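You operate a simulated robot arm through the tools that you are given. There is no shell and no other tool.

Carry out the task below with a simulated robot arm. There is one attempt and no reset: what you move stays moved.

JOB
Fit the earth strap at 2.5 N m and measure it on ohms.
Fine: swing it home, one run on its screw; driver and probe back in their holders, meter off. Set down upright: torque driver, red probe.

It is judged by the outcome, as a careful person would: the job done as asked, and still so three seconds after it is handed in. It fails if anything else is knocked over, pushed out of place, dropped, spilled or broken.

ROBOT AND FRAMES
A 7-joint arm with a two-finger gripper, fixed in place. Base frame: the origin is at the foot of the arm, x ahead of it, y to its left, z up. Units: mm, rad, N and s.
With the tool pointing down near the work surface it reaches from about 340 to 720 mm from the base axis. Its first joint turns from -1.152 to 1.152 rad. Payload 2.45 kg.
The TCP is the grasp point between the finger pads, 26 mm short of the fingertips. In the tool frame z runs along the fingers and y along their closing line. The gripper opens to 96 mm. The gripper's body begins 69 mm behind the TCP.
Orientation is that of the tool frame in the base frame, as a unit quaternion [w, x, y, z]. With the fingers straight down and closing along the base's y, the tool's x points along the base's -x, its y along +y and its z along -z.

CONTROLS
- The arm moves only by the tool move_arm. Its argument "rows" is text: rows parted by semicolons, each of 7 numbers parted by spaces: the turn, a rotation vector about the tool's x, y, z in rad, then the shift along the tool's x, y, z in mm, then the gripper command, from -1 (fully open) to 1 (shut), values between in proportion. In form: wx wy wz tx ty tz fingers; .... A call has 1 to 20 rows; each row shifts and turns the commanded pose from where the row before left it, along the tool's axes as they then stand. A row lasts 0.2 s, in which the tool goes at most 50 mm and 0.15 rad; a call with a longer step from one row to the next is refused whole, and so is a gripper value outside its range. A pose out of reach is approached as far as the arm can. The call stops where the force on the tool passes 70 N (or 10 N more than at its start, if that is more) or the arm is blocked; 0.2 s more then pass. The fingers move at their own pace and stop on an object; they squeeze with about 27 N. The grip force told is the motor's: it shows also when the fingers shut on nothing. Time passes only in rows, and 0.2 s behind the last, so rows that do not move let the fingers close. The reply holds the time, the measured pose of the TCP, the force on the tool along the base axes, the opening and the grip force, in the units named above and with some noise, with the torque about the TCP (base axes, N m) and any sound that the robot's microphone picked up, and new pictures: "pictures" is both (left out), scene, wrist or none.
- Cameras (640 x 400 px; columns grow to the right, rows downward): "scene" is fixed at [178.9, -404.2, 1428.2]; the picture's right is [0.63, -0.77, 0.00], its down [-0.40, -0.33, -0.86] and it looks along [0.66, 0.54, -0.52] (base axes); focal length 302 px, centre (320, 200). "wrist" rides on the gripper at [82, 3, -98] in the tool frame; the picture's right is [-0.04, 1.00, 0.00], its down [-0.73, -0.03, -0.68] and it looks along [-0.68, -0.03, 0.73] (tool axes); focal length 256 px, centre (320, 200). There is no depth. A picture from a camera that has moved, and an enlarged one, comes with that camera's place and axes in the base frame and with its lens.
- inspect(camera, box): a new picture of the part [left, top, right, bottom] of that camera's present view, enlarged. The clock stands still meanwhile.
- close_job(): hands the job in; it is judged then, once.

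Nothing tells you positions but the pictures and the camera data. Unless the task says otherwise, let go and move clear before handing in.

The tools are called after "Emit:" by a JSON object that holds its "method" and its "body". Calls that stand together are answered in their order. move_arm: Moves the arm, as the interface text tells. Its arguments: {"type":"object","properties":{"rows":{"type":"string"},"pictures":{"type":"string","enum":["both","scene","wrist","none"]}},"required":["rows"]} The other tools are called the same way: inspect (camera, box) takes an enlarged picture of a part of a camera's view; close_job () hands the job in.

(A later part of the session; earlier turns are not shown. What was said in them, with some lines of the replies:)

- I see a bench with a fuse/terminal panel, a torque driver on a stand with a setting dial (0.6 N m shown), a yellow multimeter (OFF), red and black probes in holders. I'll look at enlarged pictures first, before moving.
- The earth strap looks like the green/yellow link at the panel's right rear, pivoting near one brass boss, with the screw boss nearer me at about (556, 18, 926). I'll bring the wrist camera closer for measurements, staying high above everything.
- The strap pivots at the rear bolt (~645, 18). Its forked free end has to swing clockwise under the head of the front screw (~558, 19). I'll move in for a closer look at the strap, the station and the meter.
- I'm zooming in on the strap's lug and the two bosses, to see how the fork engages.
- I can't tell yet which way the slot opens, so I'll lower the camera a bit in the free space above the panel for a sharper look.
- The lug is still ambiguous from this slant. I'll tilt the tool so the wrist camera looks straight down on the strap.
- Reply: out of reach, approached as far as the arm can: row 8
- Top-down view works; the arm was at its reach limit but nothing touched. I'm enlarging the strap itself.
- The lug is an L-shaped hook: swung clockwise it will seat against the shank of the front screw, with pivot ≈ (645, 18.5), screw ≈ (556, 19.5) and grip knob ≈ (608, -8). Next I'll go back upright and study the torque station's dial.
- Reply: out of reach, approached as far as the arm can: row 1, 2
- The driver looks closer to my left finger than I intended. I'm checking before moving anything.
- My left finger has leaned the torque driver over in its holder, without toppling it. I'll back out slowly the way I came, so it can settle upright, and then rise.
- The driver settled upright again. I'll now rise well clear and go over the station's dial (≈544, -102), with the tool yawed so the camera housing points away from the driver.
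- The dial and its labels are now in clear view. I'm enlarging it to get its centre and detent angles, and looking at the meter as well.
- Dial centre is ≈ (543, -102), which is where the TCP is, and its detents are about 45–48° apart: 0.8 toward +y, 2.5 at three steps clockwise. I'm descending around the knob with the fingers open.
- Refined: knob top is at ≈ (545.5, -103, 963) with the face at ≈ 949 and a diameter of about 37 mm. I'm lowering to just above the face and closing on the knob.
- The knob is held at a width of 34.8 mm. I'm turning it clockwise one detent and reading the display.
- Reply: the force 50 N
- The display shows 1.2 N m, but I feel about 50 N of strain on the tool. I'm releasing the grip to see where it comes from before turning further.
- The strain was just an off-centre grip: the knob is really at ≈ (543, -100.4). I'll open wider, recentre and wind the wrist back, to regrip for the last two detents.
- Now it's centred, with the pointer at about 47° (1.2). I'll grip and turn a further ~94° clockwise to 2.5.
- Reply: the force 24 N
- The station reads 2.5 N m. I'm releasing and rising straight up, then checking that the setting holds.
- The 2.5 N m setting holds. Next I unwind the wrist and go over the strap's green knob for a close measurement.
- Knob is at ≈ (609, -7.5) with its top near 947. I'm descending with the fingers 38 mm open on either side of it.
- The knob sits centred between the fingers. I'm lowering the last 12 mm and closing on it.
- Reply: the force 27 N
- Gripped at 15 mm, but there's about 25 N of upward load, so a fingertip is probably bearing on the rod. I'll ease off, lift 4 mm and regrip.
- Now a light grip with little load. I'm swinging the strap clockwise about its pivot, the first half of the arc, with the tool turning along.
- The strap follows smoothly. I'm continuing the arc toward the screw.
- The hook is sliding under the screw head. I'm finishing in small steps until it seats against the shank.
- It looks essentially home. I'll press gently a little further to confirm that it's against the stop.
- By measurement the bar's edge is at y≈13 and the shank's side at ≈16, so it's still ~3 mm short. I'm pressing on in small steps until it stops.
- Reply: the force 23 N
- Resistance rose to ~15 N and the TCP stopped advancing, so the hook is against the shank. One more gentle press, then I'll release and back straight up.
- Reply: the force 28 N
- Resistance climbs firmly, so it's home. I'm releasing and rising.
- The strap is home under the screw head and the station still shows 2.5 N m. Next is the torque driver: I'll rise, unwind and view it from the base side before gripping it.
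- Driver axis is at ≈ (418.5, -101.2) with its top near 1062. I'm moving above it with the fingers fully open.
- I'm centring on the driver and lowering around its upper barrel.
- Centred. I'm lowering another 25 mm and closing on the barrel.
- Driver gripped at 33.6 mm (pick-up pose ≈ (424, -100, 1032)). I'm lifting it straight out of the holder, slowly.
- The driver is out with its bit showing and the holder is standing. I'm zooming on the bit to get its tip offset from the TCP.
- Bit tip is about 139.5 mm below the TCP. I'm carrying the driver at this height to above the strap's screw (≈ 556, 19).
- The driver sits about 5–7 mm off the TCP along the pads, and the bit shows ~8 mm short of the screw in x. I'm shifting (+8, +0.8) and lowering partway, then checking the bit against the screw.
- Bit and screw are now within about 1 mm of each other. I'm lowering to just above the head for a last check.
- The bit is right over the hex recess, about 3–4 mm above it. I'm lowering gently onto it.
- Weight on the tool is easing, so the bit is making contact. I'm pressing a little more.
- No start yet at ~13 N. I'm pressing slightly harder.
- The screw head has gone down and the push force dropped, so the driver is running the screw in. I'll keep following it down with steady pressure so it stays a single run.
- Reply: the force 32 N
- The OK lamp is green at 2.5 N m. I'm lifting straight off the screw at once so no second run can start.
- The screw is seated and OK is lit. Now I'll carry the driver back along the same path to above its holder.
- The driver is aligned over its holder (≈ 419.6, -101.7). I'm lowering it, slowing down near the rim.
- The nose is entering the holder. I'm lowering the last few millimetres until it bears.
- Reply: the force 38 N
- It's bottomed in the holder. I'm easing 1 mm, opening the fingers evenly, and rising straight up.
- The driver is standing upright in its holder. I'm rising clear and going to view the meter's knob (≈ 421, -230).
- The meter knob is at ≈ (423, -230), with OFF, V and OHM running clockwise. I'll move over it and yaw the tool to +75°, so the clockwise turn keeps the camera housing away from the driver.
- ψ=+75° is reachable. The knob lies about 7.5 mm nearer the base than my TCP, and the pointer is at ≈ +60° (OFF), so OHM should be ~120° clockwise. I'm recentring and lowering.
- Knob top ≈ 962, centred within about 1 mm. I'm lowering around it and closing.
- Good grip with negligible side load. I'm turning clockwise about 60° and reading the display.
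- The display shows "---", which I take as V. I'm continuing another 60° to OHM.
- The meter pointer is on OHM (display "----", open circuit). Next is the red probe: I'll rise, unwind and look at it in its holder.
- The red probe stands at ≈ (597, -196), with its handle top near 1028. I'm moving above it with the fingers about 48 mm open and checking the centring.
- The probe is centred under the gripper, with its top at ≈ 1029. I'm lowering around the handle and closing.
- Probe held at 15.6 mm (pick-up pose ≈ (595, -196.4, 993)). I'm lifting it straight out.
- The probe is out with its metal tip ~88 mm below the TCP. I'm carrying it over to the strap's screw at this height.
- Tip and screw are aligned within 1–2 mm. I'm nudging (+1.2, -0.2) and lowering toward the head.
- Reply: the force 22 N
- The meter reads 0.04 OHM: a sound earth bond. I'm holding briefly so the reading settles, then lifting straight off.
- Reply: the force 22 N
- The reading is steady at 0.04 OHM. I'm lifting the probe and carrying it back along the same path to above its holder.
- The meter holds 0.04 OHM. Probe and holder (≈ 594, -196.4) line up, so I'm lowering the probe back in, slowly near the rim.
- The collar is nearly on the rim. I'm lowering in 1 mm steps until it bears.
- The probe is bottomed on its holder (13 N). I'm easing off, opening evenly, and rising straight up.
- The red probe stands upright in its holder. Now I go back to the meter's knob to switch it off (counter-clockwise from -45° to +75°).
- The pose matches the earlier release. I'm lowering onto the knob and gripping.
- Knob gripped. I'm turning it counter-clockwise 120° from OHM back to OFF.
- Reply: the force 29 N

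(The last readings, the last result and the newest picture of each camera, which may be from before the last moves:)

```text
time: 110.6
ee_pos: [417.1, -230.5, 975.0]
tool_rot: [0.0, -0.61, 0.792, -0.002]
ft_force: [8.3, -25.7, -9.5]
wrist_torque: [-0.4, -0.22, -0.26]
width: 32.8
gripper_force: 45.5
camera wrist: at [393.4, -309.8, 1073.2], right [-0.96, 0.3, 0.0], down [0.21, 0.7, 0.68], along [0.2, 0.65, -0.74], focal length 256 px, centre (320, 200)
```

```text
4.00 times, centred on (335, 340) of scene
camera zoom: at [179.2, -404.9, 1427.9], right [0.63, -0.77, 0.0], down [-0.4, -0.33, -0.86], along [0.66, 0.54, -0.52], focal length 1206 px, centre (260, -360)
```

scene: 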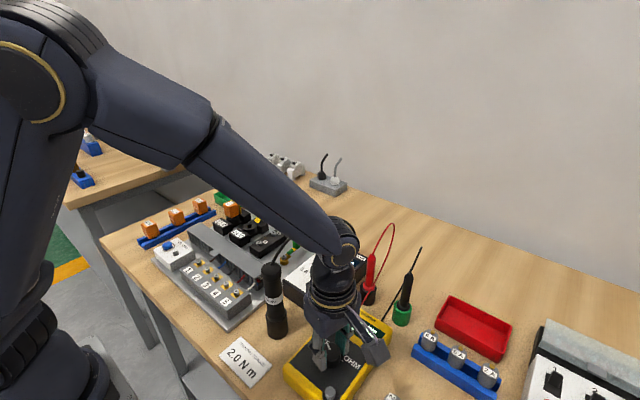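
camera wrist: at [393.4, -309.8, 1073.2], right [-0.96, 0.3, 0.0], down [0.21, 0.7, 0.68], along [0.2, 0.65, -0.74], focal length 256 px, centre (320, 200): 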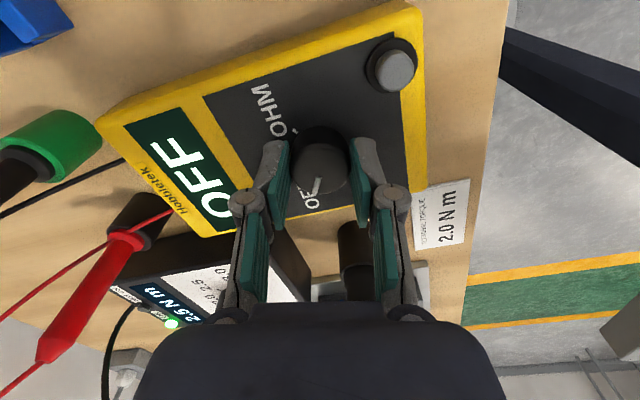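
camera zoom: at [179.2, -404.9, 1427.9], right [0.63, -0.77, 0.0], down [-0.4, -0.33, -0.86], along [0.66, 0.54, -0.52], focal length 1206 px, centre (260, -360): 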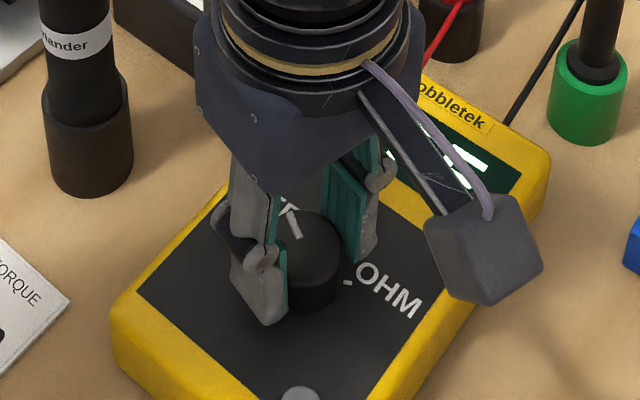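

The meter shows OFF. I'm releasing, rising straight up and moving clear for a final check.

Emit:
{"method": "move_arm", "body": {"rows": "0 0 0 0 0 0 -0.3;0 0 0 0 0 0 -0.3;0 0 0 0 0 0 -0.3;0 0 0 0 0 -30 -0.3;0 0 0 0 0 -45 -0.3;0 0 0 0 0 -45 -0.3;0 0 0 0 0 -45 -0.3;0 0 0 0 0 -45 -0.3;0 0 0.145 0 0 0 -0.3;0 0 0.145 0 0 0 -0.3;0 0 0.145 0 0 0 -0.3;0 0 0.145 0 0 0 -0.3;0 0 0.145 0 0 0 -0.3;0 0 0.145 0 0 0 -0.3;0 0 0.145 0 0 0 -0.3;0 0 0.145 0 0 0 -0.3;0 0 0.145 0 0 0 -0.3;0 0 0 40 0 0 -0.3;0 0 0 40 0 0 -0.3;0 0 0 0 0 0 -0.3", "pictures": "both"}}

Emit:
{"method": "inspect", "body": {"camera": "scene", "box": [240, 210, 440, 400]}}

Emit:
{"method": "inspect", "body": {"camera": "scene", "box": [260, 215, 340, 285]}}

Emit:
{"method": "inspect", "body": {"camera": "wrist", "box": [240, 40, 560, 240]}}

```text
time: 114.8
ee_pos: [336.1, -229.2, 1182.4]
tool_rot: [0.0, -0.001, 1.0, 0.0]
ft_force: [-0.9, -0.2, 0.3]
wrist_torque: [0.0, -0.02, -0.01]
width: 62.4
gripper_force: 0.1
camera wrist: at [255.1, -226.5, 1280.7], right [0.04, 1.0, 0.0], down [0.73, -0.03, 0.68], along [0.68, -0.02, -0.73], focal length 256 px, centre (320, 200)
```

scene: 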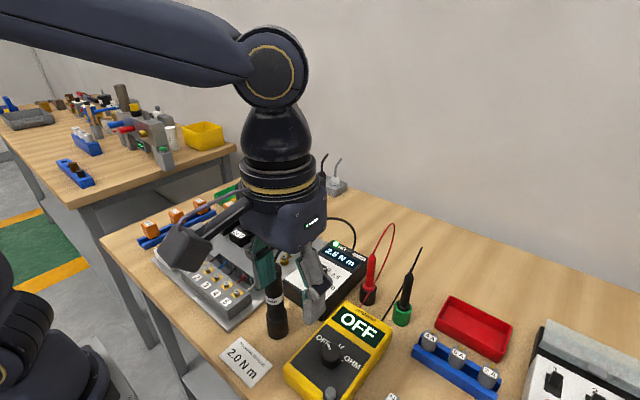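
wrist: 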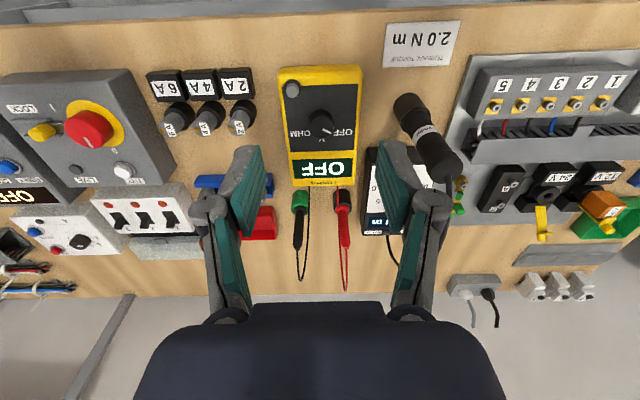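

```text
2.11 times, centred on (340, 305) of scene
camera zoom: at [178.9, -404.1, 1428.2], right [0.63, -0.77, 0.0], down [-0.4, -0.33, -0.86], along [0.66, 0.54, -0.52], focal length 635 px, centre (278, -21)
```

zoom: 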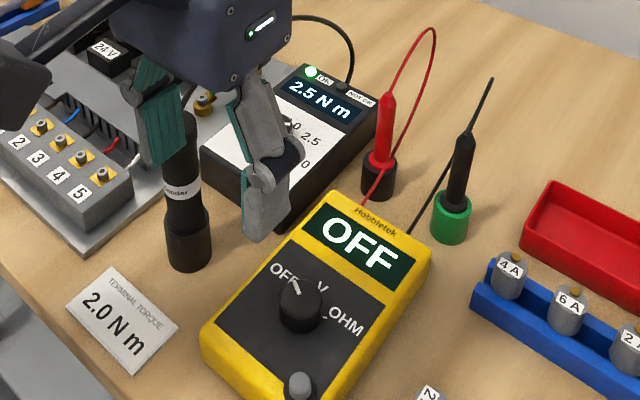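

```text
5.71 times, centred on (300, 250) of scene
camera zoom: at [178.9, -404.1, 1428.2], right [0.63, -0.77, 0.0], down [-0.4, -0.33, -0.86], along [0.66, 0.54, -0.52], focal length 1723 px, centre (434, -86)
```

zoom: 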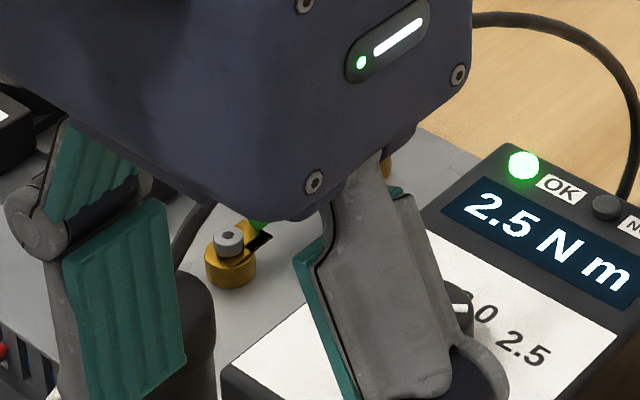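

```text
2.00 times, centred on (400, 140) of wrist
camera zoom: at [255.1, -226.5, 1280.7], right [0.04, 1.0, 0.0], down [0.73, -0.03, 0.68], along [0.68, -0.02, -0.73], focal length 512 px, centre (160, 320)
```

zoom: 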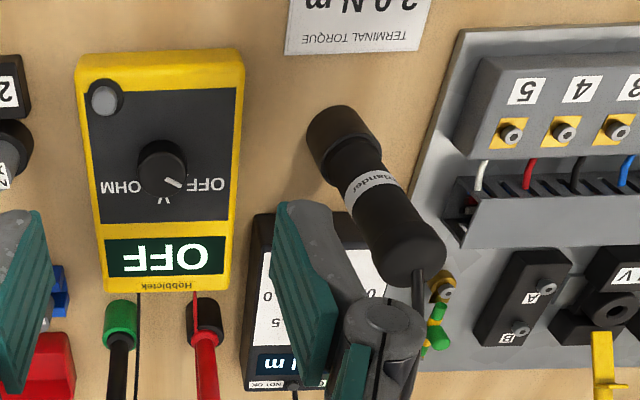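

The meter is off, the probe in its holder and the OK lamp still green. I'll back off to a high clear position and check the driver and strap unobstructed.

Emit:
{"method": "move_arm", "body": {"rows": "0 0 0 0 0 -45 -0.3;0 0 0 0 0 -45 -0.3;0 0 0 5 30 0 -0.3;0 0 0 5 30 0 -0.3;0 0 0 4 33 0 -0.3;0 0 0 0 0 0 -0.3", "pictures": "both"}}

Emit:
{"method": "inspect", "body": {"camera": "scene", "box": [130, 180, 340, 350]}}

Emit:
{"method": "inspect", "body": {"camera": "scene", "box": [260, 215, 420, 345]}}

Emit:
{"method": "inspect", "body": {"camera": "wrist", "box": [200, 20, 440, 220]}}

```text
time: 116.2
ee_pos: [323.0, -137.3, 1273.2]
tool_rot: [0.0, -0.002, 1.0, 0.0]
ft_force: [0.2, 0.4, -0.6]
wrist_torque: [-0.03, -0.03, -0.01]
width: 62.2
gripper_force: 0.0
camera wrist: at [240.9, -134.8, 1371.5], right [0.04, 1.0, 0.0], down [0.73, -0.03, 0.68], along [0.68, -0.02, -0.73], focal length 256 px, centre (320, 200)
```

scene: 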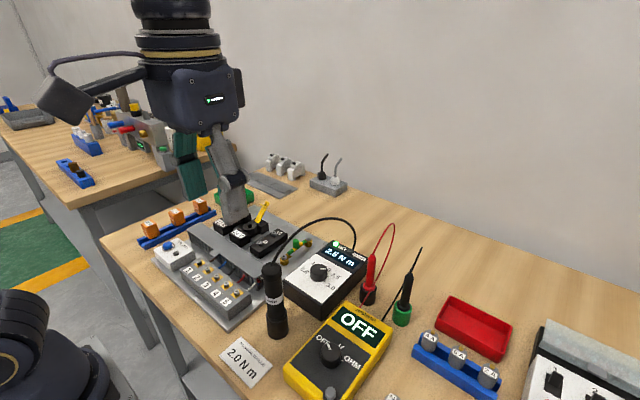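
wrist: 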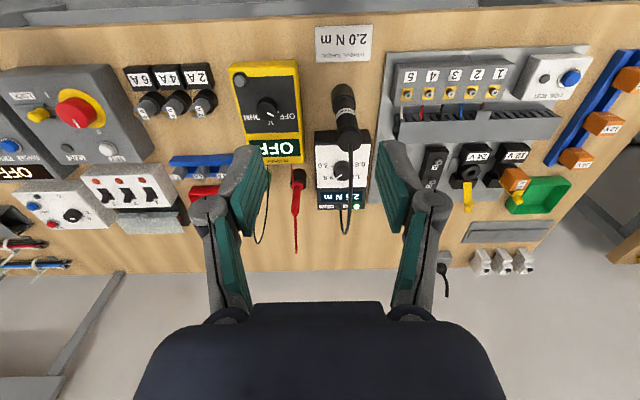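

```text
2.35 times, centred on (235, 265) of scene
camera zoom: at [178.9, -404.1, 1428.2], right [0.63, -0.77, 0.0], down [-0.4, -0.33, -0.86], along [0.66, 0.54, -0.52], focal length 710 px, centre (520, 47)
```

zoom: 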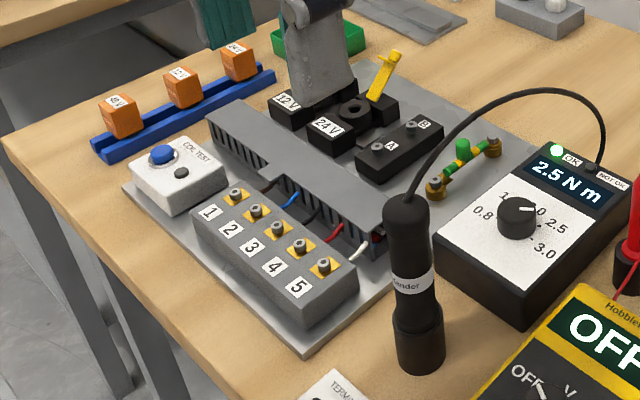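

```text
3.08 times, centred on (340, 280) of scene
camera zoom: at [178.9, -404.1, 1428.2], right [0.63, -0.77, 0.0], down [-0.4, -0.33, -0.86], along [0.66, 0.54, -0.52], focal length 928 px, centre (258, -46)
```

zoom: 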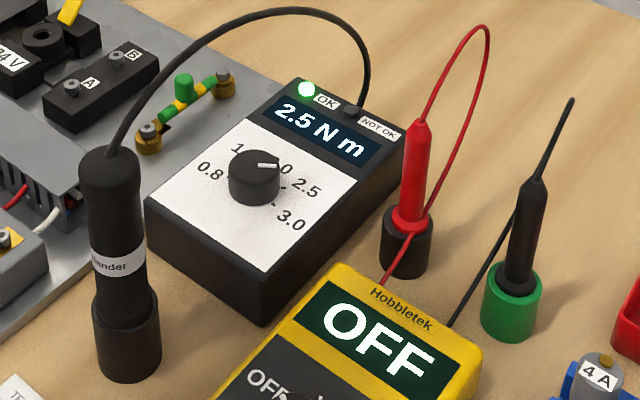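

```text
2.00 times, centred on (320, 120) of wrist
camera zoom: at [240.9, -134.8, 1371.5], right [0.04, 1.0, 0.0], down [0.73, -0.03, 0.68], along [0.68, -0.02, -0.73], focal length 512 px, centre (320, 360)
```

zoom: 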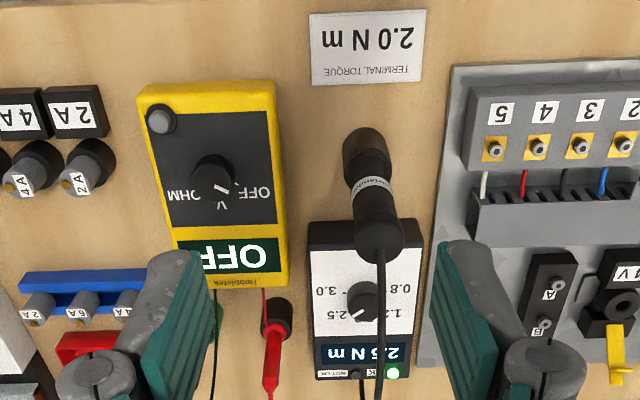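

The strap is seated under its screw after a single run at 2.5 N m, with the OK lamp green. I measured it at 0.04 OHM. The driver and red probe stand upright in their holders, the meter is OFF, nothing else has moved, and the arm is clear, so I'm handing in.

Emit:
{"method": "close_job", "body": {}}

```text
The job is handed in.
```

The earth strap is fitted and measured, and the job is handed in. I haven't had a verdict back.

- **Strap:** swung home under its screw and tightened in one run at 2.5 N m. The station's OK lamp came on green.
- **Measurement:** 0.04 OHM, steady, with the red probe on the strap's screw.
- **Put back:** the torque driver and red probe are upright in their holders, and the meter is off.

Early on, one gripper finger leaned the torque driver over in its holder. It didn't fall, and it stood upright again once I backed away. I saw nothing else out of place in the last pictures.

The torque station is still set to 2.5 N m; it was at 0.8 when I started.
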